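You operate a simulated robot arm through the tools that you are given. There is no shell and no other tool. Be economical: measure what you need, move in short steps, check, and stop when the job is done.

The job below is to be done with a simulated two-armed robot. You get a single attempt, and the scene is never put back.

## Task
Pick up the blue plant pot with one hand, pass it to the other hand and put it on the dining table. Put the carton that says "oats" from the worktop between range and sink on the small trivet and the carton marked "milk" on the counter. Pull the sink door by the drawers open. Any order will do. Set down upright: blue plant pot, carton.

The check looks at the end state, three seconds after you hand in, the way a careful person would. Anything else that was tipped, shoved, dropped, spilled or broken makes it a failure.

## Robot
Two 7-joint arms with two-finger parallel grippers on one trunk, on a base that drives. Base frame: it is fixed to the floor where the robot stands at the start and does not move with it; the origin is under the middle of the robot, x ahead of it, y to its left, z up. Lengths are in mm, angles in rad, forces in N, time in s.
The left shoulder is at the start at [50, 177, 1029], the right one opposite. With the tool pointing down near the work surface each hand reaches from about 180 to 700 mm from the robot's upright axis, wherever it stands, measured 20 degrees to its own side. Places, roughly: blue plant pot (10x10x16 cm) [700, -100, 800]; counter [-7900, 3800, 900]; dining table [-4200, -1300, 800]; milk carton, teal carton, yellow carton [-7750, 1000, 1000]; sink door by the drawers [-7600, 1800, 400]; small trivet [-8000, 750, 1000]. Payload 3.43 kg a hand.
Tool frame (each hand has its own): the origin (TCP) lies between the finger pads and is the grasp point; the fingertips stand 34 mm ahead of it; z points along the fingers, y is the line along which they close. The gripper opens to 128 mm. The fingers are 24 mm wide and 12 mm thick; the gripper's body (48 by 130 mm) begins 96 mm behind the TCP.
Orientation is that of the tool frame in the base frame, as [roll, pitch, yaw] about the fixed x, y, z axes, in that order (R = Rz(yaw) Ry(pitch) Rx(roll)). With the fingers straight down and closing along the base's y, the tool's x points along the base's -x, its y along +y and its z along -z.

## Interface
- The arms move only by the tool nudge_tool. It takes "left_deltas", "right_deltas" or both (then of equal length, played together; a hand with none holds still); each is a list of rows, each an object of numbers (a shift or turn left out is 0, a gripper value left out holds the last): "x", "y", "z": the shift along the base's x, y, z in mm; "rx", "ry", "rz": the turn, a rotation vector about the base's x, y, z in rad; "grip": the finger opening in mm, from 0 to 128. In form: [{"x": .., "y": .., "z": .., "rx": .., "ry": .., "rz": .., "grip": ..}, ...]. A call has 1 to 10 rows; each row shifts and turns the commanded pose from where the row before left it. A row lasts 0.2 s, in which the tool goes at most 50 mm and 0.15 rad; a call with a longer step from one row to the next is refused whole, and so is a gripper value outside its range. A pose out of reach is approached as far as the arm can. The call stops where the force on the tool passes 40 N (or 10 N more than at its start, if that is more) or the arm is blocked; 0.2 s more then pass. Each finger travels about 108 mm/s and halts on what it meets, pressing with about 23 N; the grip force reading is that of the motor and also rises with nothing between the fingers. The clock runs only during rows and for 0.2 s after the last one: add rows that do not move to give the fingers time. It gives the time, the measured TCP pose, the force on the tool (base axes), the opening and the grip force at its end, in the units of the frame above (readings bear some noise), with the torque about the TCP (base axes, N m) and any sound that the robot's microphone picked up.
- Cameras (640 x 400 px; columns grow to the right, rows downward): "scene" is now at [162.1, -2.5, 1210.8]; the picture's right is [-0.05, -1.00, 0.00], its down [-0.37, 0.02, -0.93] and it looks along [0.93, -0.04, -0.37] (base axes); focal length 282 px, centre (320, 200). "left" rides on the left gripper at [76, 11, -160] in its tool frame; the picture's right is [-0.15, 0.99, 0.00], its down [-0.88, -0.13, -0.46] and it looks along [-0.45, -0.07, 0.89] (tool axes); focal length 234 px, centre (320, 200). "right" rides on the right gripper at [76, -11, -160] in its tool frame; the picture's right is [0.15, 0.99, 0.00], its down [-0.88, 0.13, -0.46] and it looks along [-0.45, 0.07, 0.89] (tool axes); focal length 234 px, centre (320, 200). There is no depth. A picture from a camera that has moved, and an enlarged one, comes with that camera's place and axes in the base frame and with its lens.
- camera(camera): a new picture of that camera. The clock stands still meanwhile.
- lift_body(by): slides the trunk up (or, below 0, down) by that many mm; the arms and the scene camera ride with it, the base frame stays. It gives what a move gives, with no picture.
- steer(legs): drives the robot by 1 to 6 legs, each [ahead, turn to the left] in mm and rad, along the robot's own axes; the way and the turn of a leg run together, so that a leg with both is an arc; at most 1500 mm and 3.142 rad a leg. The arms and the cameras ride along, it lands a little off, and it stops where it bumps. It gives what a move gives.
- pan_tilt(pan, tilt): turns the head with the scene camera to pan (to the left, within 1.396 rad either way) and tilt (down, from -0.506 to 1.204), counted from straight ahead of the robot. It gives what a move gives.
- zoom(camera, box): a new picture of the part [left, top, right, bottom] of that camera's present view, enlarged. The clock stands still meanwhile.
- sign_off(): hands the job in; it is judged then, once.

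Work in short steps. Places have to be worked out from the pictures, the camera data and where the tool is seen: move nearer, look again, correct. Check each grasp and each placing, and mend what went wrong. You have 165 turns and 130 pictures in all, those below and enlarged ones among them. Open the grippers and draw the arms clear of the work before you hand the job in, unless the task says otherwise.

The tools are called after "Emit:" as a command line: name --argument value ..., lists and objects as JSON in quotes. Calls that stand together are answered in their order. nudge_tool: Moves the arms, as the interface text tells. Its arguments: {"type":"object","properties":{"left_deltas":{"type":"array","items":{"type":"object","properties":{"x":{"type":"number"},"y":{"type":"number"},"z":{"type":"number"},"rx":{"type":"number"},"ry":{"type":"number"},"rz":{"type":"number"},"grip":{"type":"number"}}}},"right_deltas":{"type":"array","items":{"type":"object","properties":{"x":{"type":"number"},"y":{"type":"number"},"z":{"type":"number"},"rx":{"type":"number"},"ry":{"type":"number"},"rz":{"type":"number"},"grip":{"type":"number"}}}}},"required":[]} The other tools are called the same way: lift_body (by) slides the trunk up or down; steer (legs) drives the base; pan_tilt (pan, tilt) turns the head that bears the scene camera; camera (camera) takes a picture; zoom (camera, box) takes an enlarged picture of a part of a camera's view; sign_off () hands the job in.

At the start:

```text
clock: 0.0
left_position: [434.6, 73.0, 1060.2]
left_tool_rot: [3.141, 0.001, -3.14]
left_contact_force: [-0.5, 0.2, 0.6]
left_moment: [0.04, 0.04, -0.02]
left_width: 128.1
left_gripper_force: 0.0
right_position: [510.0, -248.7, 1056.1]
right_tool_rot: [3.141, 0.0, -3.14]
right_contact_force: [-0.7, 0.6, -0.6]
right_moment: [0.02, -0.02, 0.0]
right_width: 128.1
right_gripper_force: 0.1
trunk travel left (down, up): [-200.0, 201.0]
robot x, y, heading: [-2.4, -2.1, 0.002]
head pan, tilt: [-0.045, 0.382]
```

scene: 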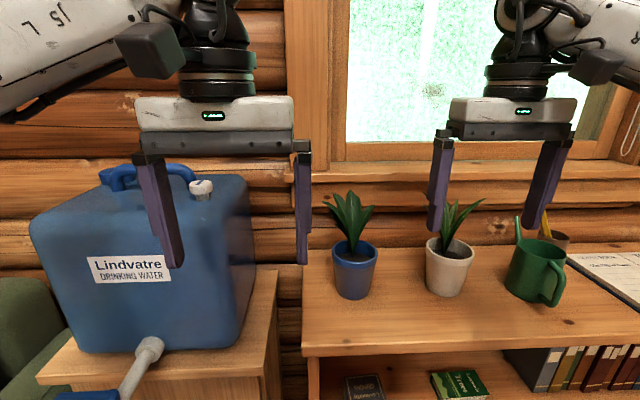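
right: 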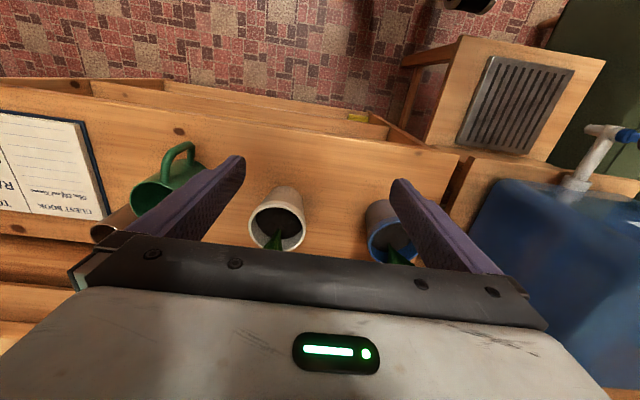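
left: 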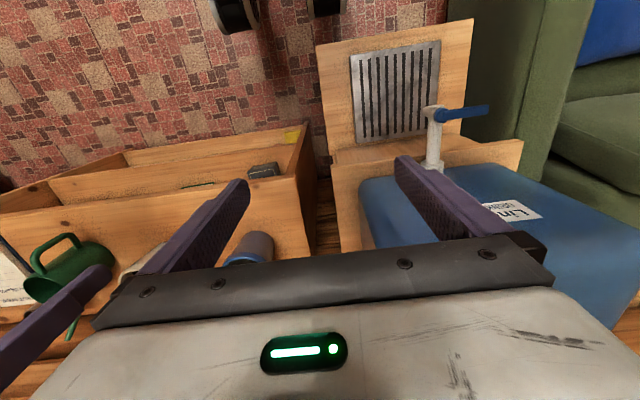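

The blue pot stands about (670,-100), with the white pot 200 mm to its right. I zoom in to measure it before choosing a side grasp.

Emit:
zoom --camera "scene" --box '[300, 170, 500, 320]'

```text
2.67 times, centred on (400, 245) of scene
camera zoom: at [162.1, -2.5, 1210.8], right [-0.05, -1.0, 0.0], down [-0.37, 0.02, -0.93], along [0.93, -0.04, -0.37], focal length 752 px, centre (107, 80)
```

zoom: 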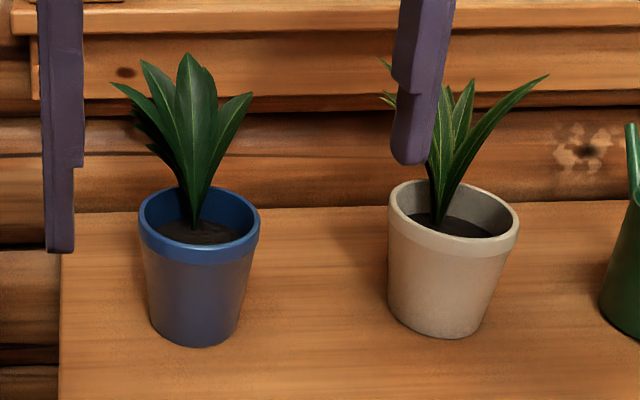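

Pot: rim about 96 mm wide and 98 mm tall, axis near (666,-95). I will grip it low from the front with the right hand tilted 30° below horizontal. First I move the left arm aside and tilt the right hand high up.

Emit:
nudge_tool --left_deltas '[{"y": 40}, {"y": 40}, {"y": 40}, {"y": 40}, {}, {}, {}, {}, {}, {}]' --right_deltas '[{"x": -10, "ry": -0.15}, {"x": -10, "ry": -0.15}, {"ry": -0.15, "y": 20}, {"ry": -0.15, "y": 30}, {"ry": -0.15, "y": 35}, {"ry": -0.15, "y": 35}, {"ry": -0.147, "y": 34}, {}, {}, {}]'

Emit:
camera --camera "scene"

Emit:
camera --camera "right"

```text
clock: 2.2
left_position: [433.6, 234.0, 1060.1]
left_tool_rot: [3.141, 0.0, -3.141]
left_contact_force: [0.5, 1.2, -0.1]
left_moment: [0.0, 0.0, -0.01]
left_width: 127.9
left_gripper_force: 0.1
right_position: [488.5, -97.5, 1054.8]
right_tool_rot: [3.141, 1.047, 3.141]
right_contact_force: [-0.3, -0.2, -0.3]
right_moment: [-0.01, -0.03, 0.03]
right_width: 128.0
right_gripper_force: 0.1
trunk travel left (down, up): [-200.0, 201.0]
robot x, y, heading: [1.9, 0.9, 0.001]
head pan, tilt: [-0.045, 0.382]
```

```text
125 pictures are left
camera scene: at [162.1, -2.5, 1210.8], right [-0.05, -1.0, 0.0], down [-0.37, 0.02, -0.93], along [0.93, -0.04, -0.37], focal length 282 px, centre (320, 200)
```

scene: 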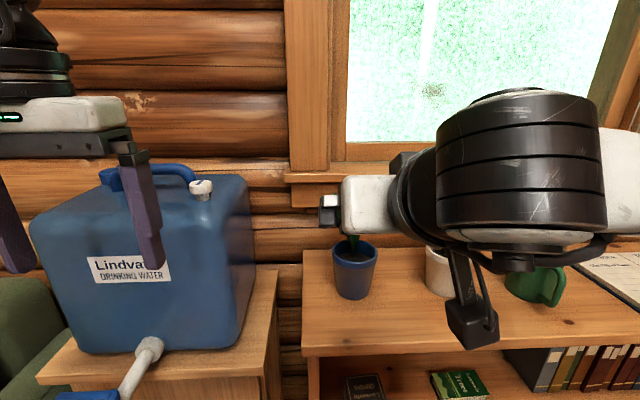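

```text
124 pictures are left
camera right: at [313.8, -108.2, 1069.3], right [-0.07, 0.99, -0.13], down [0.05, 0.13, 0.99], along [1.0, 0.07, -0.05], focal length 234 px, centre (320, 200)
```

right: 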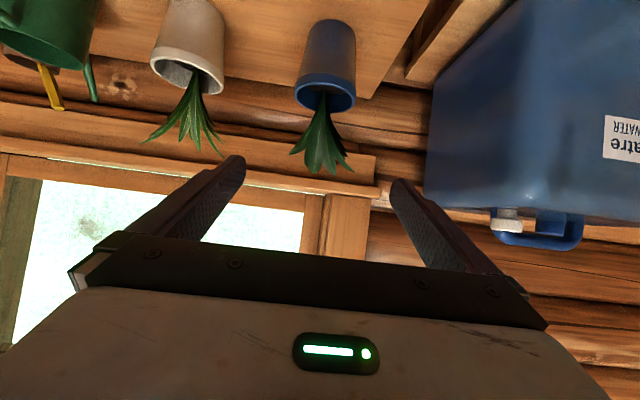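

Both views put the pot axis near (662,-97) with the rim at about 890. I lower the hand in front of the pot.

Emit:
nudge_tool --right_deltas '[{"z": -45}, {"z": -45}, {"z": -45}, {"z": -45}, {"z": -36}, {}]'

Emit:
camera --camera "right"

Emit:
camera --camera "scene"

```text
clock: 3.6
left_position: [432.9, 233.8, 1060.3]
left_tool_rot: [-3.14, -0.001, -3.141]
left_contact_force: [0.4, -0.1, 0.7]
left_moment: [0.02, -0.02, 0.03]
left_width: 128.0
left_gripper_force: 0.1
right_position: [488.9, -95.4, 840.0]
right_tool_rot: [-3.141, 1.046, -3.141]
right_contact_force: [0.8, -0.6, 0.4]
right_moment: [-0.01, -0.02, 0.0]
right_width: 128.1
right_gripper_force: 0.0
trunk travel left (down, up): [-200.0, 201.0]
robot x, y, heading: [-1.5, 3.5, 0.001]
head pan, tilt: [-0.045, 0.382]
```

```text
123 pictures are left
camera right: at [314.7, -106.7, 854.8], right [-0.07, 0.99, -0.13], down [0.05, 0.13, 0.99], along [1.0, 0.07, -0.05], focal length 234 px, centre (320, 200)
```

right: 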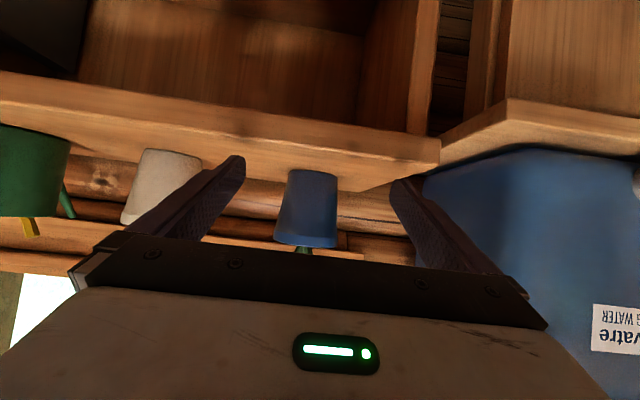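

```text
122 pictures are left
camera scene: at [162.1, -2.5, 1210.8], right [-0.05, -1.0, 0.0], down [-0.37, 0.02, -0.93], along [0.93, -0.04, -0.37], focal length 282 px, centre (320, 200)
```

scene: 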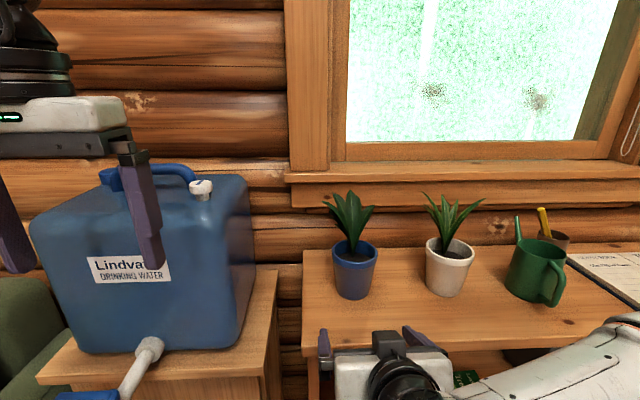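

Aligned to within a few mm, and the hand clears the table edge. I move forward around the pot.

Emit:
nudge_tool --right_deltas '[{"x": 40, "y": -2}, {"x": 40}, {"x": 40}, {"x": 30}, {"x": 20}, {}]'

Emit:
camera --camera "right"

Emit:
camera --camera "scene"

```text
clock: 5.0
left_position: [433.2, 234.7, 1060.3]
left_tool_rot: [-3.141, 0.0, -3.14]
left_contact_force: [0.0, 0.6, 0.2]
left_moment: [-0.02, 0.02, 0.02]
left_width: 128.0
left_gripper_force: 0.0
right_position: [660.0, -97.9, 840.6]
right_tool_rot: [3.141, 1.047, -3.142]
right_contact_force: [-0.1, -0.3, 0.3]
right_moment: [0.02, -0.03, 0.0]
right_width: 128.2
right_gripper_force: 0.0
trunk travel left (down, up): [-200.0, 201.0]
robot x, y, heading: [-0.3, 0.4, -0.005]
head pan, tilt: [-0.045, 0.382]
```

```text
121 pictures are left
camera right: at [485.2, -107.8, 854.7], right [-0.07, 0.99, -0.13], down [0.05, 0.13, 0.99], along [1.0, 0.07, -0.06], focal length 234 px, centre (320, 200)
```

right: 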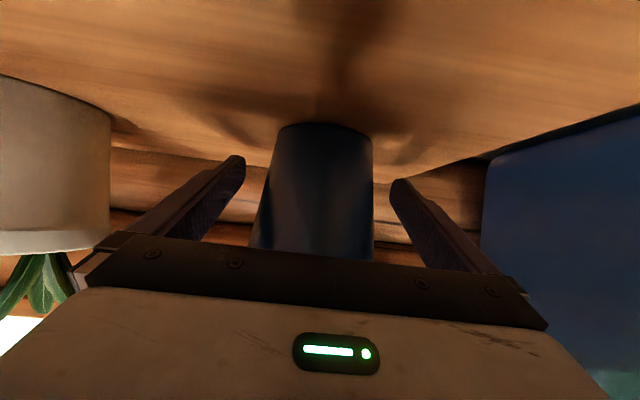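

```text
120 pictures are left
camera scene: at [162.1, -2.5, 1210.8], right [-0.05, -1.0, 0.0], down [-0.37, 0.02, -0.93], along [0.93, -0.04, -0.37], focal length 282 px, centre (320, 200)
```

scene: 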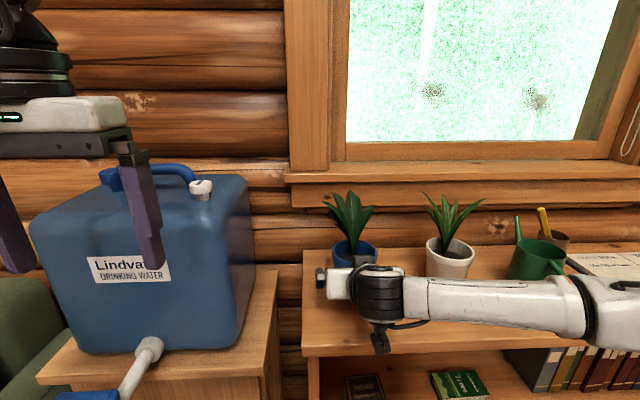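

The pot sits between the fingers. I close the gripper.

Emit:
nudge_tool --right_deltas '[{"grip": 60}, {"grip": 60}, {"grip": 60}, {"grip": 60}, {"grip": 60}, {}]'

Emit:
camera --camera "right"

```text
clock: 6.4
left_position: [434.5, 233.5, 1059.9]
left_tool_rot: [3.142, 0.001, -3.14]
left_contact_force: [-0.6, -0.2, 0.1]
left_moment: [0.02, -0.02, 0.0]
left_width: 127.9
left_gripper_force: 0.0
right_position: [659.7, -96.6, 839.7]
right_tool_rot: [3.14, 1.047, 3.141]
right_contact_force: [-0.2, -0.7, -0.3]
right_moment: [-0.09, 0.01, -0.02]
right_width: 82.7
right_gripper_force: 23.1
trunk travel left (down, up): [-200.0, 201.0]
robot x, y, heading: [1.1, -0.8, -0.001]
head pan, tilt: [-0.045, 0.382]
```

```text
119 pictures are left
camera right: at [485.0, -108.0, 854.6], right [-0.07, 0.99, -0.13], down [0.05, 0.13, 0.99], along [1.0, 0.07, -0.06], focal length 234 px, centre (320, 200)
```

right: 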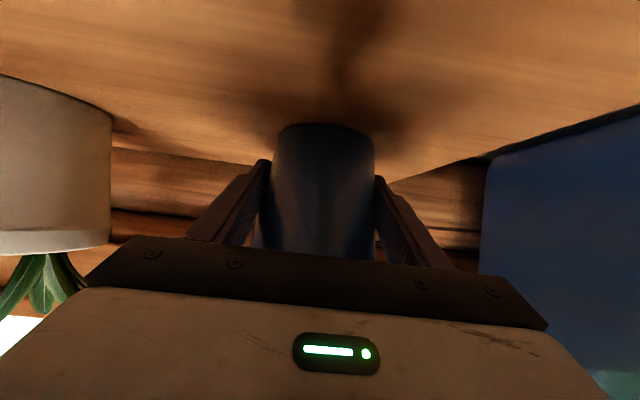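

Gripped at 83 mm with 23 N. I lift and draw the pot back to a handover spot in front of the robot; at the same time I start turning the left hand to point toward -y.

Emit:
nudge_tool --right_deltas '[{"z": 20}, {"z": 40}, {"z": 40}, {"z": 40}, {"x": -20, "z": 20}, {"x": -40, "y": -5}, {"x": -40, "y": -5}, {"x": -40, "y": -10}, {"x": -20}, {}]'

Emit:
camera --camera "scene"

```text
clock: 8.6
left_position: [434.2, 234.2, 1060.5]
left_tool_rot: [3.141, -0.001, -3.139]
left_contact_force: [0.0, -0.9, 0.5]
left_moment: [0.01, -0.01, 0.01]
left_width: 127.6
left_gripper_force: 0.0
right_position: [501.3, -116.7, 998.5]
right_tool_rot: [3.141, 1.048, 3.141]
right_contact_force: [0.2, -0.2, -5.7]
right_moment: [0.04, -0.03, 0.01]
right_width: 82.6
right_gripper_force: 23.2
trunk travel left (down, up): [-200.0, 201.0]
robot x, y, heading: [-0.6, -0.0, 0.003]
head pan, tilt: [-0.045, 0.382]
```

```text
118 pictures are left
camera scene: at [162.6, -2.6, 1210.7], right [-0.05, -1.0, 0.0], down [-0.37, 0.02, -0.93], along [0.93, -0.04, -0.37], focal length 282 px, centre (320, 200)
```

scene: 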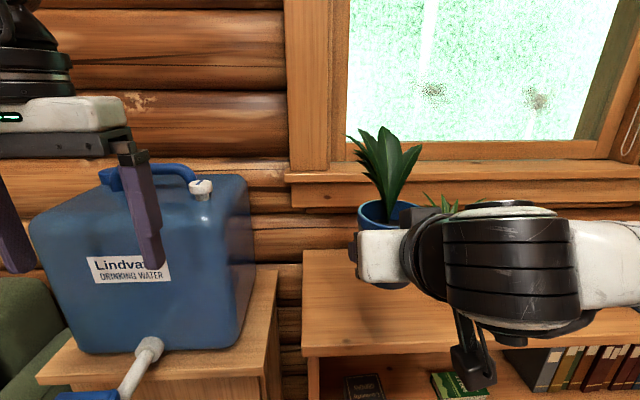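

The pot is held upright, weighing about 6 N. I bring it closer and higher to keep the left arm clear of the water container, and turn the left hand's yaw by -90°.

Emit:
nudge_tool --right_deltas '[{"x": -20, "z": 15}, {"x": -20, "z": 15}, {"x": -20, "z": 15}, {"x": -20, "z": 15}, {}, {}, {}, {}, {}, {}]' --left_deltas '[{"rz": -0.15, "y": 10}, {"rz": -0.15, "y": 10}, {"rz": -0.15, "y": 10}, {"rz": -0.15, "y": 10}, {"rz": -0.15, "z": 10}, {"rz": -0.15, "z": 10}, {"rz": -0.15, "z": 10}, {"rz": -0.15, "z": 10}, {"rz": -0.15}, {"rz": -0.15}]'

Emit:
nudge_tool --left_deltas '[{"rz": -0.071, "rx": -0.07}, {"rx": -0.15}, {"rx": -0.15}, {"rx": -0.15}, {"rx": -0.15}, {"rx": -0.15}, {"rx": -0.15}, {"rx": -0.15}, {"rx": -0.014}, {}]'

Emit:
camera --camera "scene"

Emit:
camera --camera "left"

```text
clock: 10.8
left_position: [296.2, 141.2, 1024.4]
left_tool_rot: [3.14, 0.004, 1.646]
left_contact_force: [0.2, -0.4, 0.4]
left_moment: [0.01, 0.02, 0.0]
left_width: 127.9
left_gripper_force: 0.0
left hand out of reach, approached as far as the arm can: row 5, 6, 7, 8, 9, 10
right_position: [419.9, -116.2, 1058.6]
right_tool_rot: [3.14, 1.046, 3.141]
right_contact_force: [-0.4, -0.1, -6.5]
right_moment: [-0.02, 0.01, 0.02]
right_width: 82.6
right_gripper_force: 23.0
trunk travel left (down, up): [-200.0, 201.0]
robot x, y, heading: [-0.8, -4.3, 0.002]
head pan, tilt: [-0.045, 0.382]
```

```text
clock: 13.0
left_position: [261.1, 120.9, 1036.2]
left_tool_rot: [-3.129, 1.135, 1.58]
left_contact_force: [0.5, -0.2, -0.5]
left_moment: [-0.02, 0.01, 0.01]
left_width: 127.9
left_gripper_force: 0.1
left hand out of reach, approached as far as the arm can: row 1, 5, 6, 7, 8
right_position: [420.3, -117.3, 1059.8]
right_tool_rot: [-3.141, 1.046, 3.14]
right_contact_force: [-0.6, 1.2, -6.0]
right_moment: [0.0, -0.03, 0.01]
right_width: 82.8
right_gripper_force: 22.5
trunk travel left (down, up): [-200.0, 201.0]
robot x, y, heading: [-1.5, -2.0, 0.001]
head pan, tilt: [-0.045, 0.382]
```

```text
117 pictures are left
camera scene: at [162.5, -2.6, 1210.7], right [-0.05, -1.0, 0.0], down [-0.37, 0.02, -0.93], along [0.93, -0.04, -0.37], focal length 282 px, centre (320, 200)
```

scene: 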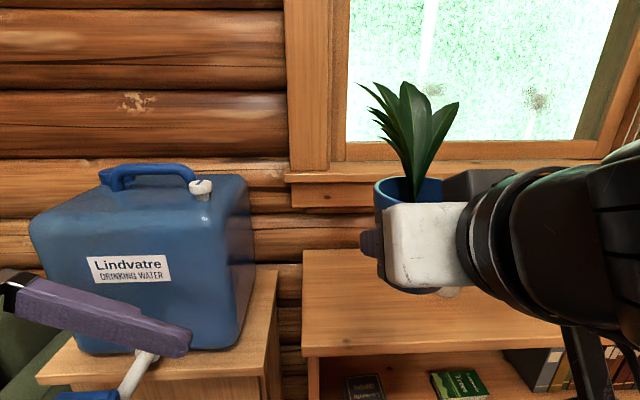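

```text
116 pictures are left
camera left: at [273.7, 298.8, 1035.0], right [0.99, -0.06, 0.13], down [-0.13, 0.04, 0.99], along [-0.07, -1.0, 0.03], focal length 234 px, centre (320, 200)
```

left: 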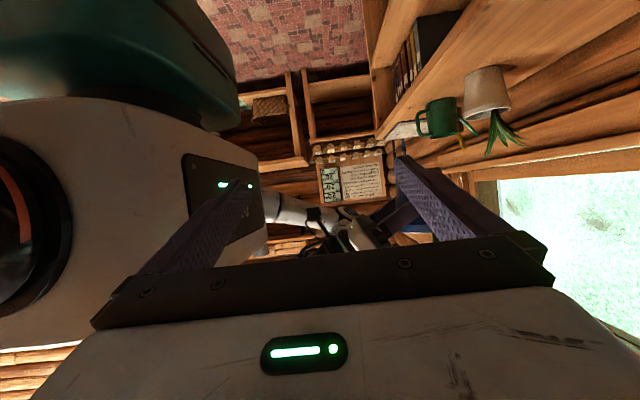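

Left hand has the right attitude (25° down, pointing -y). I move it toward the pre-handover spot left of the pot and narrow its opening to 112.

Emit:
nudge_tool --left_deltas '[{"x": 20, "y": 10, "z": 20, "grip": 112}, {"x": 30, "z": 25}, {"x": 40, "z": 23}, {"x": 40}, {"x": 30}, {"y": -20}, {"y": -20}, {}]'

Emit:
camera --camera "scene"

Emit:
camera --camera "left"

```text
clock: 14.8
left_position: [323.0, 65.9, 1138.7]
left_tool_rot: [-3.135, 1.135, 1.576]
left_contact_force: [0.5, -0.8, 0.0]
left_moment: [0.01, 0.0, 0.02]
left_width: 112.2
left_gripper_force: 0.1
left hand out of reach, approached as far as the arm can: row 1, 2, 3, 4, 5
right_position: [419.5, -116.2, 1059.2]
right_tool_rot: [-3.141, 1.046, 3.141]
right_contact_force: [-0.9, -0.3, -6.6]
right_moment: [0.0, 0.01, -0.02]
right_width: 82.7
right_gripper_force: 22.3
trunk travel left (down, up): [-200.0, 201.0]
robot x, y, heading: [2.4, 2.9, 0.004]
head pan, tilt: [-0.045, 0.382]
```

```text
115 pictures are left
camera scene: at [162.5, -2.6, 1210.7], right [-0.05, -1.0, 0.0], down [-0.37, 0.02, -0.93], along [0.93, -0.04, -0.37], focal length 282 px, centre (320, 200)
```

scene: 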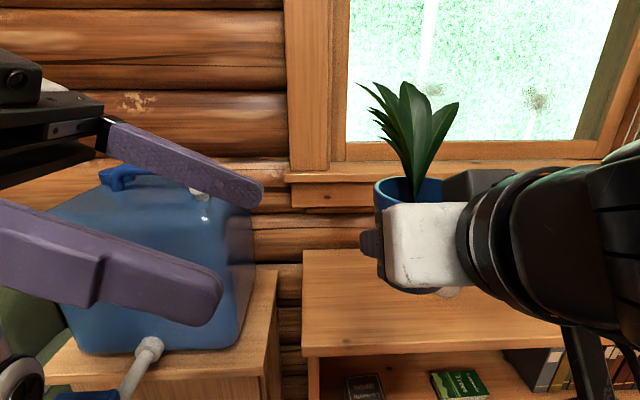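

```text
114 pictures are left
camera left: at [335.5, 242.3, 1138.3], right [0.99, -0.06, 0.13], down [-0.13, 0.04, 0.99], along [-0.07, -1.0, 0.03], focal length 234 px, centre (320, 200)
```

left: 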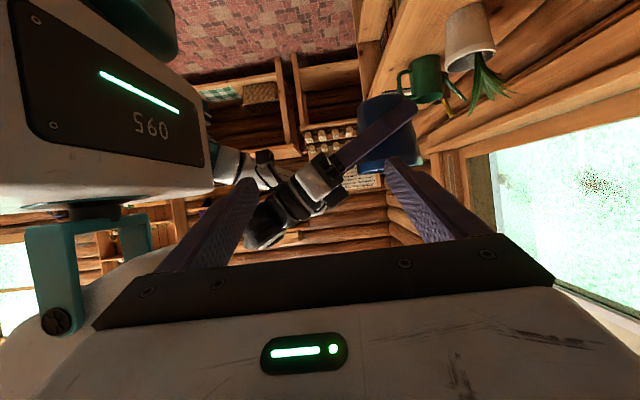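

It follows now. I try moving on in x and down.

Emit:
nudge_tool --left_deltas '[{"x": 25}, {"x": 25}, {"x": 25, "z": -10}, {"x": 22, "z": -10}, {"z": -12}, {}]'

Emit:
camera --camera "left"

```text
clock: 16.2
left_position: [330.9, 63.8, 1137.3]
left_tool_rot: [-3.127, 1.132, 1.584]
left_contact_force: [-0.5, -1.2, 0.2]
left_moment: [0.02, 0.01, -0.01]
left_width: 112.1
left_gripper_force: 0.1
left hand out of reach, approached as far as the arm can: row 1, 2, 3, 4, 5
right_position: [419.6, -117.2, 1059.5]
right_tool_rot: [3.142, 1.046, -3.141]
right_contact_force: [-0.8, -0.5, -6.2]
right_moment: [0.01, 0.0, 0.01]
right_width: 82.6
right_gripper_force: 23.1
trunk travel left (down, up): [-200.0, 201.0]
robot x, y, heading: [1.4, 0.8, -0.0]
head pan, tilt: [-0.045, 0.382]
```

```text
113 pictures are left
camera left: at [342.5, 239.8, 1136.7], right [0.99, -0.06, 0.13], down [-0.12, 0.04, 0.99], along [-0.07, -1.0, 0.03], focal length 234 px, centre (320, 200)
```

left: 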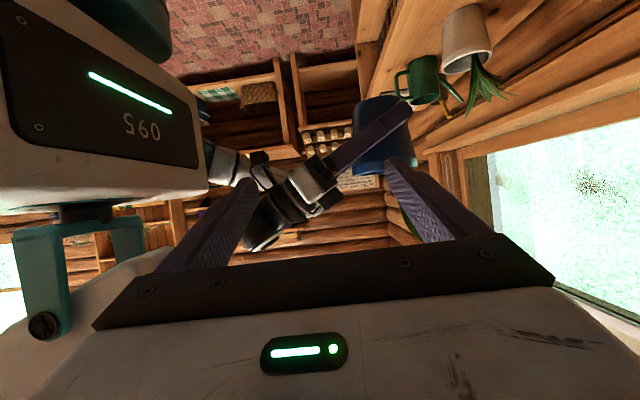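

The sideways reach is limited by the left wrist. I instead yaw both hands by 45° so each points diagonally inward, which keeps the 90° between them, with the pot near (440,-60).

Emit:
nudge_tool --right_deltas '[{"x": 5, "rz": 0.1}, {"x": 5, "y": 10, "rz": 0.1}, {"x": 5, "y": 10, "rz": 0.1}, {"x": 5, "y": 10, "rz": 0.1}, {"y": 10, "rz": 0.1}, {"y": 10, "rz": 0.1}, {"y": 7, "rz": 0.1}, {"rz": 0.085}, {}]' --left_deltas '[{"rz": 0.1}, {"rz": 0.1}, {"rz": 0.1}, {"rz": 0.1}, {"rz": 0.1}, {"rz": 0.1}, {"rz": 0.1}, {"rz": 0.085}, {}]'

Emit:
camera --camera "scene"

Emit:
camera --camera "left"

```text
clock: 18.2
left_position: [331.2, 62.8, 1137.3]
left_tool_rot: [-3.134, 1.134, 2.362]
left_contact_force: [-0.3, -0.1, 0.0]
left_moment: [-0.03, -0.03, 0.02]
left_width: 112.2
left_gripper_force: 0.0
right_position: [440.2, -60.5, 1060.6]
right_tool_rot: [3.139, 1.046, -2.355]
right_contact_force: [0.8, 0.6, -5.9]
right_moment: [0.0, -0.01, 0.05]
right_width: 82.7
right_gripper_force: 23.0
trunk travel left (down, up): [-200.0, 201.0]
robot x, y, heading: [2.3, -1.0, -0.0]
head pan, tilt: [-0.045, 0.382]
```

```text
112 pictures are left
camera scene: at [162.5, -2.5, 1210.7], right [-0.05, -1.0, 0.0], down [-0.37, 0.02, -0.93], along [0.93, -0.04, -0.37], focal length 282 px, centre (320, 200)
```

scene: 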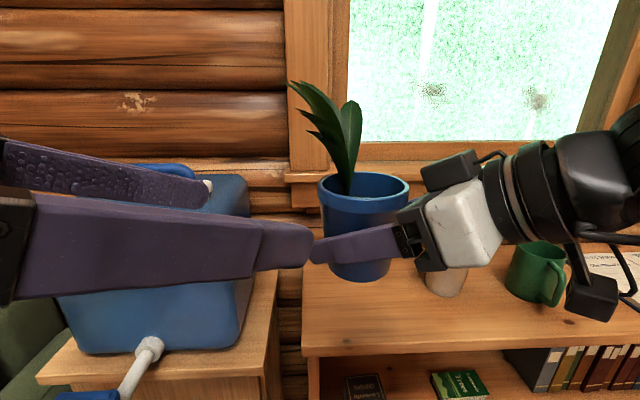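

```text
111 pictures are left
camera left: at [214.8, 196.1, 1136.9], right [0.74, 0.66, 0.13], down [-0.12, -0.06, 0.99], along [0.66, -0.75, 0.03], focal length 234 px, centre (320, 200)
```

left: 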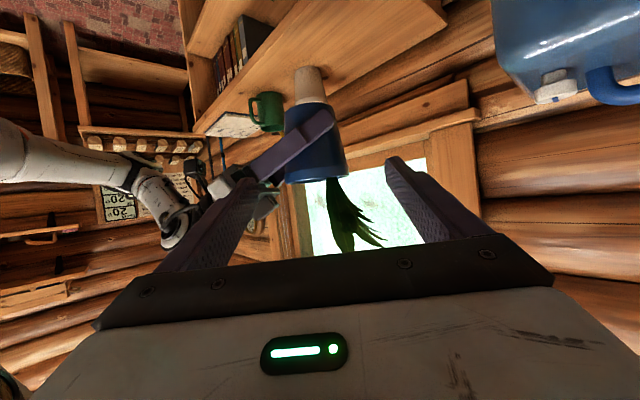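

Rim is at z≈1110, axis about (442,-61). I bring the left hand down to 1105, align it sideways, and move 90 mm in along its pointing direction, then check.

Emit:
nudge_tool --left_deltas '[{"x": -7, "y": -7, "z": -16}, {"z": -16}, {"x": 21, "y": -21}, {"x": 21, "y": -21}, {"x": 21, "y": -21}, {}]'

Emit:
camera --camera "scene"

Emit:
camera --camera "left"

```text
clock: 19.4
left_position: [383.4, 0.1, 1114.2]
left_tool_rot: [3.13, 1.129, 2.34]
left_contact_force: [-0.6, 7.2, -1.8]
left_moment: [0.14, -0.01, -0.27]
left_width: 110.0
left_gripper_force: 0.1
left hand out of reach, approached as far as the arm can: row 2
right_position: [448.9, -70.5, 1057.3]
right_tool_rot: [-3.139, 1.035, -2.393]
right_contact_force: [1.4, -6.5, -4.9]
right_moment: [0.36, 0.23, 0.61]
right_width: 82.7
right_gripper_force: 23.0
trunk travel left (down, up): [-200.0, 201.0]
robot x, y, heading: [-1.3, -3.6, 0.002]
head pan, tilt: [-0.045, 0.382]
stopped in row 5 (right hand): the force on the tool passed its limit (the readings are from after the stop); the commanded pose is now the measured one
```

```text
110 pictures are left
camera scene: at [162.5, -2.5, 1210.7], right [-0.05, -1.0, 0.0], down [-0.37, 0.02, -0.93], along [0.93, -0.04, -0.37], focal length 282 px, centre (320, 200)
```

scene: 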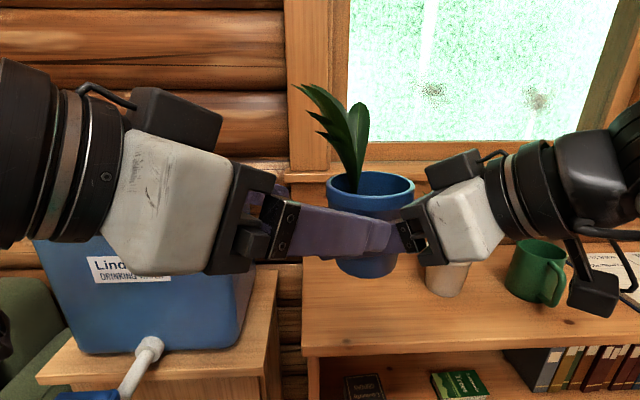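

```text
109 pictures are left
camera left: at [267.9, 133.3, 1113.9], right [0.75, 0.65, 0.14], down [-0.12, -0.07, 0.99], along [0.65, -0.76, 0.03], focal length 234 px, centre (320, 200)
```

left: 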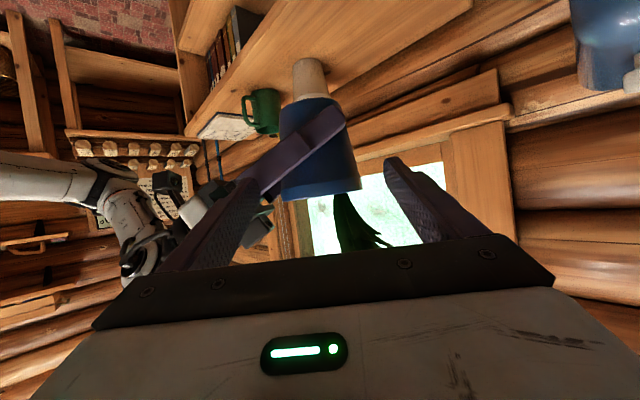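

The left fingertip met the right finger because it came in flat; it must descend along its own slanted axis. I back off, steepen the left hand slightly and come in along the tool axis.

Emit:
nudge_tool --left_deltas '[{"x": -21, "y": 21, "z": 10}, {"x": -21, "y": 21, "z": 20, "grip": 110}, {"z": 20}, {}]'

Emit:
nudge_tool --left_deltas '[{"rx": 0.06, "ry": 0.06}, {"z": 5}, {}]' --right_deltas '[{"rz": 0.037}, {"z": 2}, {}]'

Emit:
camera --camera "scene"

Emit:
camera --camera "left"

```text
clock: 20.4
left_position: [340.6, 42.3, 1163.8]
left_tool_rot: [3.132, 1.131, 2.344]
left_contact_force: [0.3, 0.4, 0.2]
left_moment: [0.01, 0.03, 0.0]
left_width: 109.9
left_gripper_force: 0.0
right_position: [448.5, -69.3, 1059.1]
right_tool_rot: [-3.138, 1.04, -2.385]
right_contact_force: [-0.5, -0.5, -6.4]
right_moment: [-0.02, -0.03, -0.01]
right_width: 82.7
right_gripper_force: 22.5
trunk travel left (down, up): [-200.0, 201.0]
robot x, y, heading: [3.0, 0.8, -0.003]
head pan, tilt: [-0.045, 0.382]
```

```text
clock: 21.2
left_position: [341.6, 41.5, 1169.1]
left_tool_rot: [3.135, 1.048, 2.345]
left_contact_force: [-0.8, -1.2, 0.3]
left_moment: [-0.02, -0.05, 0.01]
left_width: 110.0
left_gripper_force: 0.0
right_position: [448.9, -69.1, 1060.2]
right_tool_rot: [-3.138, 1.039, -2.35]
right_contact_force: [0.3, -0.1, -5.9]
right_moment: [-0.03, 0.01, 0.03]
right_width: 82.6
right_gripper_force: 23.4
trunk travel left (down, up): [-200.0, 201.0]
robot x, y, heading: [1.6, -0.9, 0.002]
head pan, tilt: [-0.045, 0.382]
```

```text
108 pictures are left
camera scene: at [162.5, -2.5, 1210.7], right [-0.05, -1.0, 0.0], down [-0.37, 0.02, -0.93], along [0.93, -0.04, -0.37], focal length 282 px, centre (320, 200)
```

scene: 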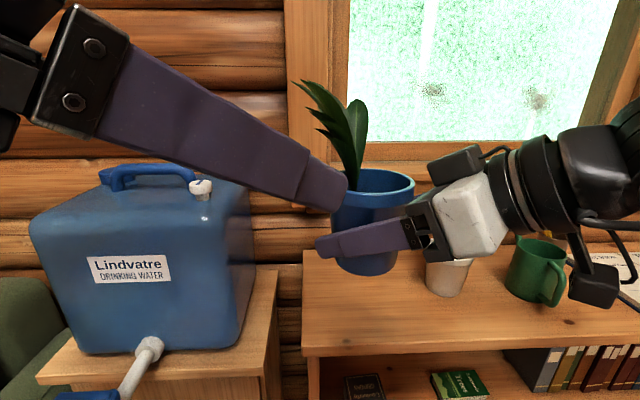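

```text
107 pictures are left
camera left: at [226.3, 175.0, 1184.1], right [0.75, 0.64, 0.13], down [-0.06, -0.13, 0.99], along [0.65, -0.76, -0.06], focal length 234 px, centre (320, 200)
```

left: 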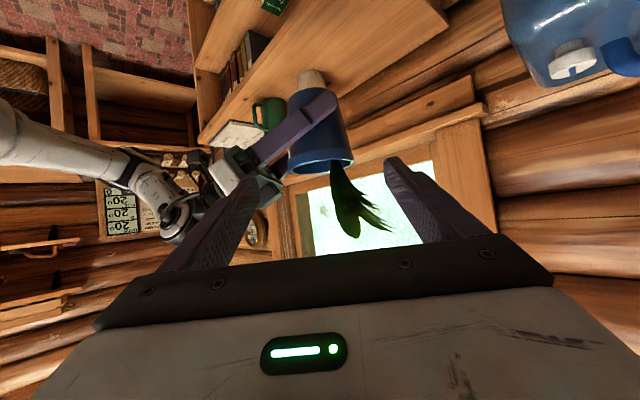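

I raise 24 mm and descend three-quarters of the way along the slanted axis.

Emit:
nudge_tool --left_deltas '[{"z": 24}, {"x": 26, "y": -26.6, "z": -21.5}, {"x": 26, "y": -26.6, "z": -21.5}, {"x": 20, "y": -21, "z": -17}, {}]'

Emit:
camera --camera "scene"

Emit:
camera --camera "left"

```text
clock: 22.4
left_position: [411.3, -34.0, 1132.9]
left_tool_rot: [3.134, 1.047, 2.345]
left_contact_force: [1.0, 2.6, 4.8]
left_moment: [-0.16, 0.24, -0.13]
left_width: 108.8
left_gripper_force: 0.1
right_position: [448.1, -70.3, 1059.8]
right_tool_rot: [-3.139, 1.039, -2.349]
right_contact_force: [0.3, -3.5, -10.9]
right_moment: [0.25, -0.36, 0.25]
right_width: 82.8
right_gripper_force: 23.2
trunk travel left (down, up): [-200.0, 201.0]
robot x, y, heading: [-0.4, -0.2, 0.002]
head pan, tilt: [-0.045, 0.382]
```

```text
106 pictures are left
camera scene: at [162.5, -2.5, 1210.7], right [-0.05, -1.0, 0.0], down [-0.37, 0.02, -0.93], along [0.93, -0.04, -0.37], focal length 282 px, centre (320, 200)
```

scene: 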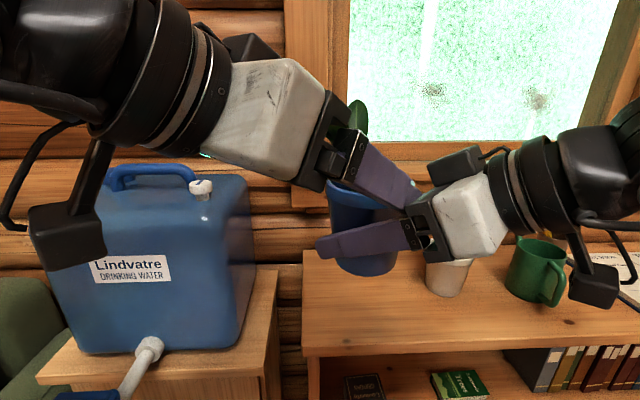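

```text
105 pictures are left
camera left: at [296.0, 99.5, 1146.9], right [0.75, 0.64, 0.13], down [-0.06, -0.13, 0.99], along [0.65, -0.76, -0.05], focal length 234 px, centre (320, 200)
```

left: 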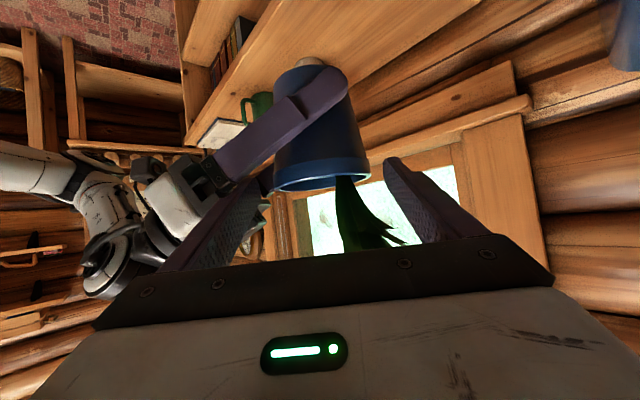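

The left fingertip just touches the right gripper's bracket (5 N): there is too little room with the right hand so far onto the pot. I back the left off, then will set the pot back on the shelf and regrasp lower and shallower with the right.

Emit:
nudge_tool --left_deltas '[{"x": -20, "y": 21, "z": 20}, {"x": -26, "y": 26, "z": 25}, {"x": -26, "y": 26, "z": 25}, {"x": -20, "y": 30}, {"y": 20}, {}]'

Emit:
nudge_tool --right_deltas '[{"rz": -0.1}, {"rz": -0.1, "y": -5}, {"rz": -0.1, "x": 20, "y": -5}, {"rz": -0.1, "x": 20, "y": -5}, {"rz": -0.1, "x": 20, "y": -5}, {"rz": -0.1, "x": 20, "y": -5}, {"rz": -0.1, "x": 20, "y": -3}, {"rz": -0.09, "x": 30}, {"x": 30}, {}]'

Emit:
camera --camera "scene"

Emit:
camera --camera "right"

```text
clock: 23.8
left_position: [322.8, 89.8, 1202.0]
left_tool_rot: [3.131, 1.046, 2.342]
left_contact_force: [0.2, -0.2, -0.1]
left_moment: [0.01, -0.03, 0.04]
left_width: 110.1
left_gripper_force: 0.2
right_position: [448.2, -69.0, 1060.3]
right_tool_rot: [-3.136, 1.039, -2.35]
right_contact_force: [-0.3, -0.1, -6.5]
right_moment: [0.03, -0.03, 0.01]
right_width: 82.6
right_gripper_force: 23.0
trunk travel left (down, up): [-200.0, 201.0]
robot x, y, heading: [-0.5, 0.6, -0.004]
head pan, tilt: [-0.045, 0.382]
```

```text
clock: 26.0
left_position: [322.7, 89.4, 1203.2]
left_tool_rot: [3.135, 1.047, 2.344]
left_contact_force: [0.8, 0.8, 0.0]
left_moment: [0.01, 0.0, 0.01]
left_width: 110.3
left_gripper_force: 0.0
right_position: [607.8, -97.7, 1060.7]
right_tool_rot: [-3.137, 1.041, -3.14]
right_contact_force: [0.7, 0.4, -5.9]
right_moment: [-0.02, 0.02, 0.01]
right_width: 82.9
right_gripper_force: 23.2
trunk travel left (down, up): [-200.0, 201.0]
robot x, y, heading: [1.2, -0.9, -0.004]
head pan, tilt: [-0.045, 0.382]
```

```text
104 pictures are left
camera scene: at [162.6, -2.6, 1210.7], right [-0.05, -1.0, 0.0], down [-0.37, 0.02, -0.93], along [0.93, -0.04, -0.37], focal length 282 px, centre (320, 200)
```

scene: 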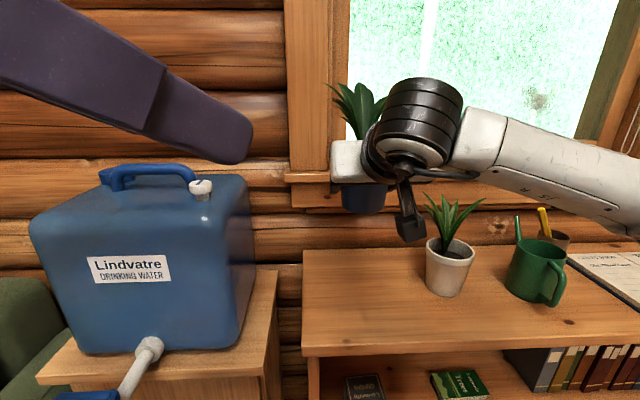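

```text
103 pictures are left
camera right: at [432.7, -108.2, 1076.6], right [-0.07, 0.99, -0.13], down [0.05, 0.13, 0.99], along [1.0, 0.06, -0.06], focal length 234 px, centre (320, 200)
```

right: 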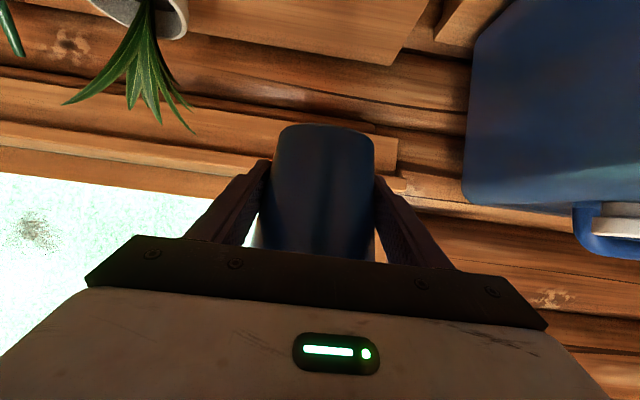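

The pot is unchanged in the grip. I lower it back to the shelf at x≈640, and finish the last bit slowly until contact.

Emit:
nudge_tool --right_deltas '[{"x": 15, "z": -40}, {"x": 15, "z": -45}, {"z": -45}, {"z": -45}, {"z": -30}, {"z": -8}, {"z": -4}, {"z": -3}, {}]'

Emit:
camera --camera "scene"

```text
clock: 28.0
left_position: [321.6, 89.0, 1202.4]
left_tool_rot: [3.135, 1.046, 2.345]
left_contact_force: [-0.3, 0.6, -0.6]
left_moment: [0.0, 0.0, 0.01]
left_width: 110.1
left_gripper_force: 0.1
right_position: [638.0, -97.8, 841.0]
right_tool_rot: [-3.138, 1.041, -3.14]
right_contact_force: [-0.1, 0.9, -2.9]
right_moment: [0.08, -0.1, 0.04]
right_width: 82.7
right_gripper_force: 22.9
trunk travel left (down, up): [-200.0, 201.0]
robot x, y, heading: [1.1, -2.0, -0.003]
head pan, tilt: [-0.045, 0.382]
```

```text
102 pictures are left
camera scene: at [162.5, -2.4, 1210.7], right [-0.05, -1.0, 0.0], down [-0.37, 0.02, -0.93], along [0.93, -0.04, -0.37], focal length 282 px, centre (320, 200)
```

scene: 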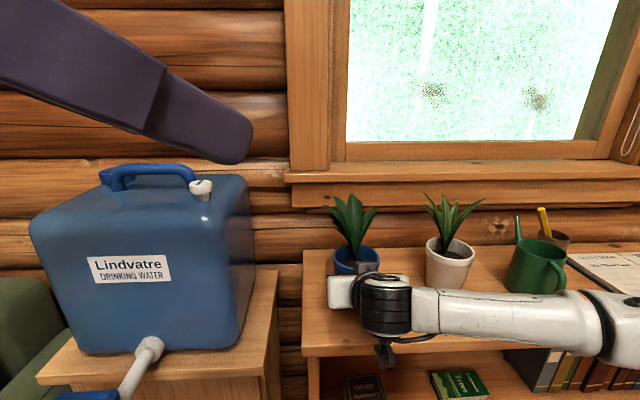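

Touching down (load partly off). I release, back off 18 mm, lower 4 mm and regrasp.

Emit:
nudge_tool --right_deltas '[{"z": -1}, {"grip": 110}, {"grip": 110}, {"grip": 110}, {"x": -10}, {"x": -8, "z": -4}, {}, {"grip": 60}, {"grip": 60}, {"grip": 60}]'

Emit:
nudge_tool --right_deltas '[{"grip": 60}, {}]'

Emit:
camera --camera "right"

```text
clock: 30.2
left_position: [320.9, 88.5, 1203.1]
left_tool_rot: [3.135, 1.048, 2.345]
left_contact_force: [0.1, -0.4, 0.3]
left_moment: [0.01, 0.0, 0.04]
left_width: 109.8
left_gripper_force: 0.0
right_position: [620.2, -98.2, 836.7]
right_tool_rot: [-3.137, 1.041, -3.138]
right_contact_force: [-0.4, 1.5, 0.4]
right_moment: [-0.11, -0.13, 0.04]
right_width: 79.1
right_gripper_force: 23.2
trunk travel left (down, up): [-200.0, 201.0]
robot x, y, heading: [-2.8, 2.1, 0.0]
head pan, tilt: [-0.045, 0.382]
```

```text
clock: 30.8
left_position: [321.0, 89.8, 1202.8]
left_tool_rot: [3.135, 1.047, 2.343]
left_contact_force: [-1.4, 0.0, 0.4]
left_moment: [-0.01, 0.0, 0.01]
left_width: 109.9
left_gripper_force: 0.0
right_position: [620.0, -96.7, 836.5]
right_tool_rot: [-3.14, 1.04, -3.139]
right_contact_force: [0.3, 1.3, 0.2]
right_moment: [-0.08, -0.05, 0.04]
right_width: 79.2
right_gripper_force: 23.2
trunk travel left (down, up): [-200.0, 201.0]
robot x, y, heading: [0.1, -1.2, -0.0]
head pan, tilt: [-0.045, 0.382]
```

```text
101 pictures are left
camera right: at [444.9, -108.5, 852.0], right [-0.07, 0.99, -0.13], down [0.05, 0.13, 0.99], along [1.0, 0.07, -0.06], focal length 234 px, centre (320, 200)
```

right: 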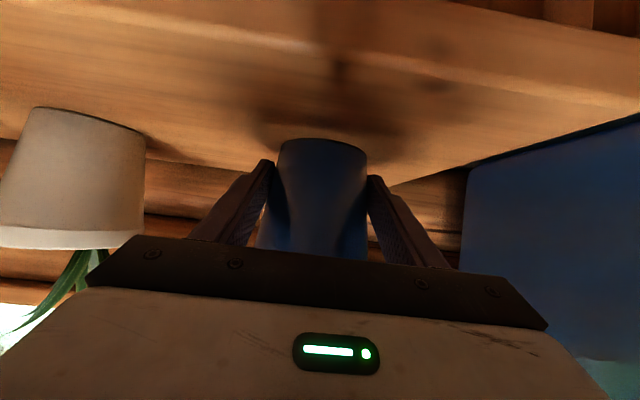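

Grip is firm at 79 mm. I lift and return to the handover pose.

Emit:
nudge_tool --right_deltas '[{"z": 15}, {"z": 40}, {"z": 45}, {"z": 45}, {"z": 45}, {"z": 34, "x": -20}, {"x": -30}, {"x": -40}, {"x": -40}, {}]'

Emit:
nudge_tool --right_deltas '[{"x": -15, "rz": 0.1}, {"x": -15, "rz": 0.1}, {"x": -10, "rz": 0.1}, {"x": -10, "rz": 0.1}, {"y": 4, "rz": 0.1}, {"y": 4, "rz": 0.1}, {"y": 4, "rz": 0.1}, {"rz": 0.085}, {}]'

Emit:
camera --camera "scene"

Emit:
camera --camera "left"

```text
clock: 33.0
left_position: [323.5, 90.0, 1202.4]
left_tool_rot: [3.137, 1.047, 2.344]
left_contact_force: [0.3, 0.6, -0.1]
left_moment: [-0.01, -0.03, -0.04]
left_width: 110.3
left_gripper_force: 0.0
right_position: [487.9, -97.5, 1059.1]
right_tool_rot: [-3.137, 1.04, -3.14]
right_contact_force: [-0.5, -0.4, -7.1]
right_moment: [0.0, 0.11, 0.0]
right_width: 79.0
right_gripper_force: 23.4
trunk travel left (down, up): [-200.0, 201.0]
robot x, y, heading: [-2.1, 0.8, 0.003]
head pan, tilt: [-0.045, 0.382]
```

```text
clock: 35.0
left_position: [323.5, 89.7, 1202.5]
left_tool_rot: [3.135, 1.047, 2.343]
left_contact_force: [-0.2, 0.3, -0.1]
left_moment: [-0.02, -0.02, 0.02]
left_width: 109.9
left_gripper_force: 0.1
right_position: [440.7, -85.4, 1060.2]
right_tool_rot: [-3.137, 1.041, -2.353]
right_contact_force: [0.4, 0.3, -7.9]
right_moment: [-0.08, 0.09, 0.01]
right_width: 79.0
right_gripper_force: 23.0
trunk travel left (down, up): [-200.0, 201.0]
robot x, y, heading: [0.6, -2.3, -0.002]
head pan, tilt: [-0.045, 0.382]
```

```text
100 pictures are left
camera scene: at [162.5, -2.5, 1210.7], right [-0.05, -1.0, 0.0], down [-0.37, 0.02, -0.93], along [0.93, -0.04, -0.37], focal length 282 px, centre (320, 200)
```

scene: 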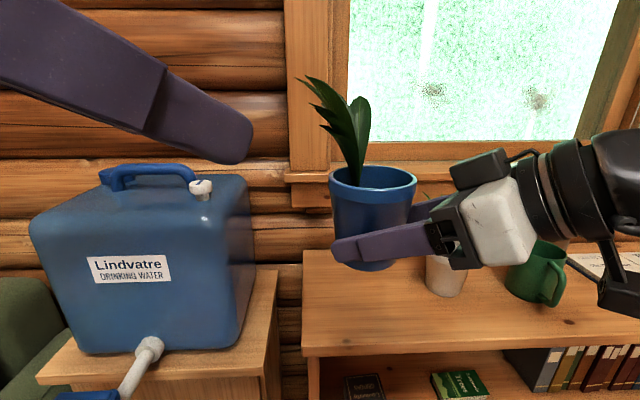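

```text
99 pictures are left
camera left: at [207.0, 222.7, 1217.4], right [0.75, 0.64, 0.13], down [-0.06, -0.13, 0.99], along [0.65, -0.76, -0.06], focal length 234 px, centre (320, 200)
```

left: 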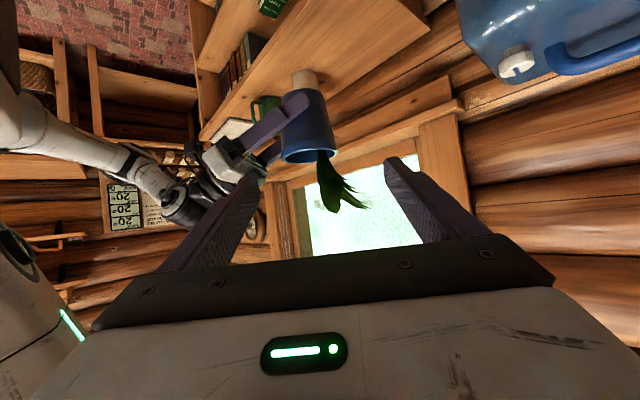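

Now there's much more room beside the right gripper. I line the left hand up on its slanted approach line to (451,-68,1110) and go in most of the way.

Emit:
nudge_tool --left_deltas '[{"x": 15, "y": -29, "z": -6}, {"x": 15.5, "y": -29.7, "z": -6.5}, {"x": 24, "y": -25, "z": -20}, {"x": 24, "y": -25, "z": -20}, {"x": 18, "y": -18, "z": -15}, {}]'

Emit:
camera --camera "scene"

Emit:
camera --camera "left"

```text
clock: 36.4
left_position: [419.6, -37.8, 1134.1]
left_tool_rot: [3.132, 1.047, 2.344]
left_contact_force: [-0.2, 0.2, -0.1]
left_moment: [0.02, -0.04, -0.03]
left_width: 109.7
left_gripper_force: 0.1
right_position: [440.7, -85.3, 1058.9]
right_tool_rot: [-3.137, 1.04, -2.355]
right_contact_force: [0.8, 0.8, -5.7]
right_moment: [-0.11, 0.1, -0.01]
right_width: 79.4
right_gripper_force: 22.5
trunk travel left (down, up): [-200.0, 201.0]
robot x, y, heading: [0.3, -3.7, -0.001]
head pan, tilt: [-0.045, 0.382]
```

```text
98 pictures are left
camera scene: at [162.5, -2.5, 1210.7], right [-0.05, -1.0, 0.0], down [-0.37, 0.02, -0.93], along [0.93, -0.04, -0.37], focal length 282 px, centre (320, 200)
```

scene: 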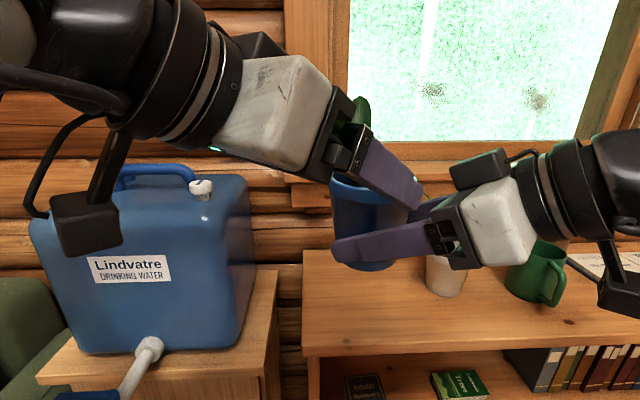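

```text
97 pictures are left
camera left: at [303.8, 95.8, 1149.1], right [0.76, 0.64, 0.13], down [-0.06, -0.13, 0.99], along [0.65, -0.76, -0.06], focal length 234 px, centre (320, 200)
```

left: 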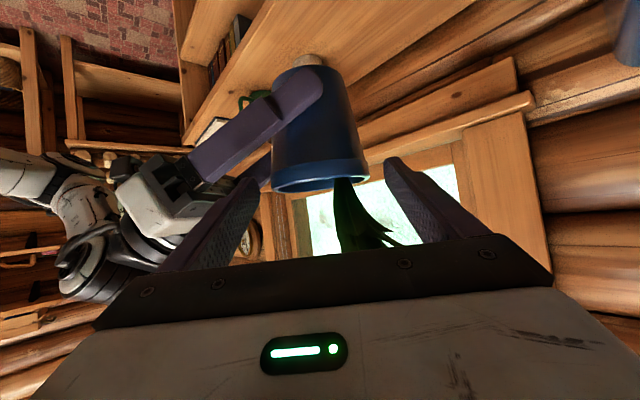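

No contact and centred. I go the final 50 mm.

Emit:
nudge_tool --left_deltas '[{"x": 11, "y": -11, "z": -9}, {"x": 11, "y": -11, "z": -9}, {"x": 10, "y": -9, "z": -7}, {}]'

Emit:
camera --camera "left"

Emit:
camera --camera "scene"

```text
clock: 37.4
left_position: [451.8, -68.2, 1111.0]
left_tool_rot: [3.133, 1.047, 2.345]
left_contact_force: [-0.2, 0.4, -0.1]
left_moment: [0.01, 0.02, 0.02]
left_width: 109.9
left_gripper_force: 0.1
right_position: [441.3, -85.1, 1060.7]
right_tool_rot: [-3.137, 1.04, -2.356]
right_contact_force: [0.6, -0.2, -6.4]
right_moment: [-0.07, 0.08, 0.01]
right_width: 79.2
right_gripper_force: 23.2
trunk travel left (down, up): [-200.0, 201.0]
robot x, y, heading: [-0.6, 0.7, 0.001]
head pan, tilt: [-0.045, 0.382]
```

```text
96 pictures are left
camera left: at [335.5, 65.4, 1125.6], right [0.76, 0.64, 0.13], down [-0.06, -0.13, 0.99], along [0.65, -0.76, -0.05], focal length 234 px, centre (320, 200)
```

left: 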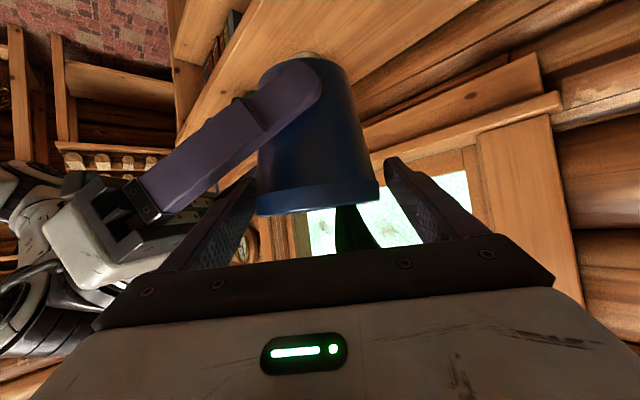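

```text
95 pictures are left
camera scene: at [162.5, -2.5, 1210.7], right [-0.05, -1.0, 0.0], down [-0.37, 0.02, -0.93], along [0.93, -0.04, -0.37], focal length 282 px, centre (320, 200)
```

scene: 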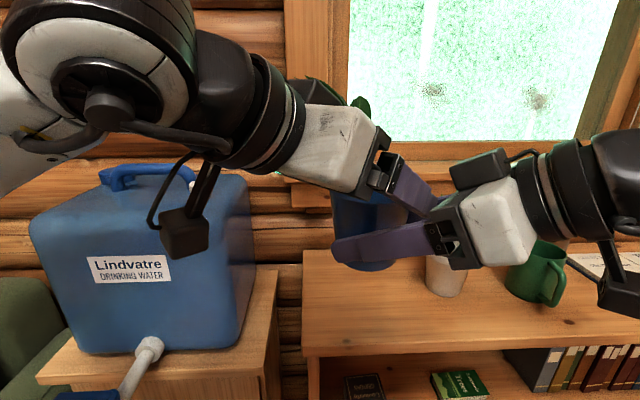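

Clear all round. I lower 4 mm more onto the rim band and close the left gripper.

Emit:
nudge_tool --left_deltas '[{"z": -4}, {"grip": 70}, {"grip": 70}, {"grip": 70}, {"grip": 70}, {}]'

Emit:
camera --camera "left"

```text
clock: 38.8
left_position: [448.2, -68.9, 1107.0]
left_tool_rot: [3.137, 1.048, 2.344]
left_contact_force: [-10.0, -12.4, 0.9]
left_moment: [-0.43, 0.37, -0.01]
left_width: 92.8
left_gripper_force: 22.9
right_position: [440.3, -85.1, 1058.7]
right_tool_rot: [-3.138, 1.039, -2.355]
right_contact_force: [9.5, 13.0, -5.4]
right_moment: [-0.35, 0.2, 0.0]
right_width: 79.1
right_gripper_force: 22.4
trunk travel left (down, up): [-200.0, 201.0]
robot x, y, heading: [-2.9, 1.4, 0.003]
head pan, tilt: [-0.045, 0.382]
```

```text
94 pictures are left
camera left: at [334.6, 65.0, 1122.0], right [0.76, 0.64, 0.13], down [-0.06, -0.12, 0.99], along [0.65, -0.76, -0.05], focal length 234 px, centre (320, 200)
```

left: 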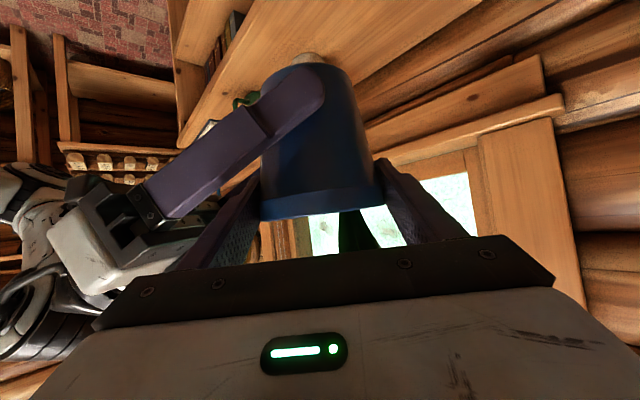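

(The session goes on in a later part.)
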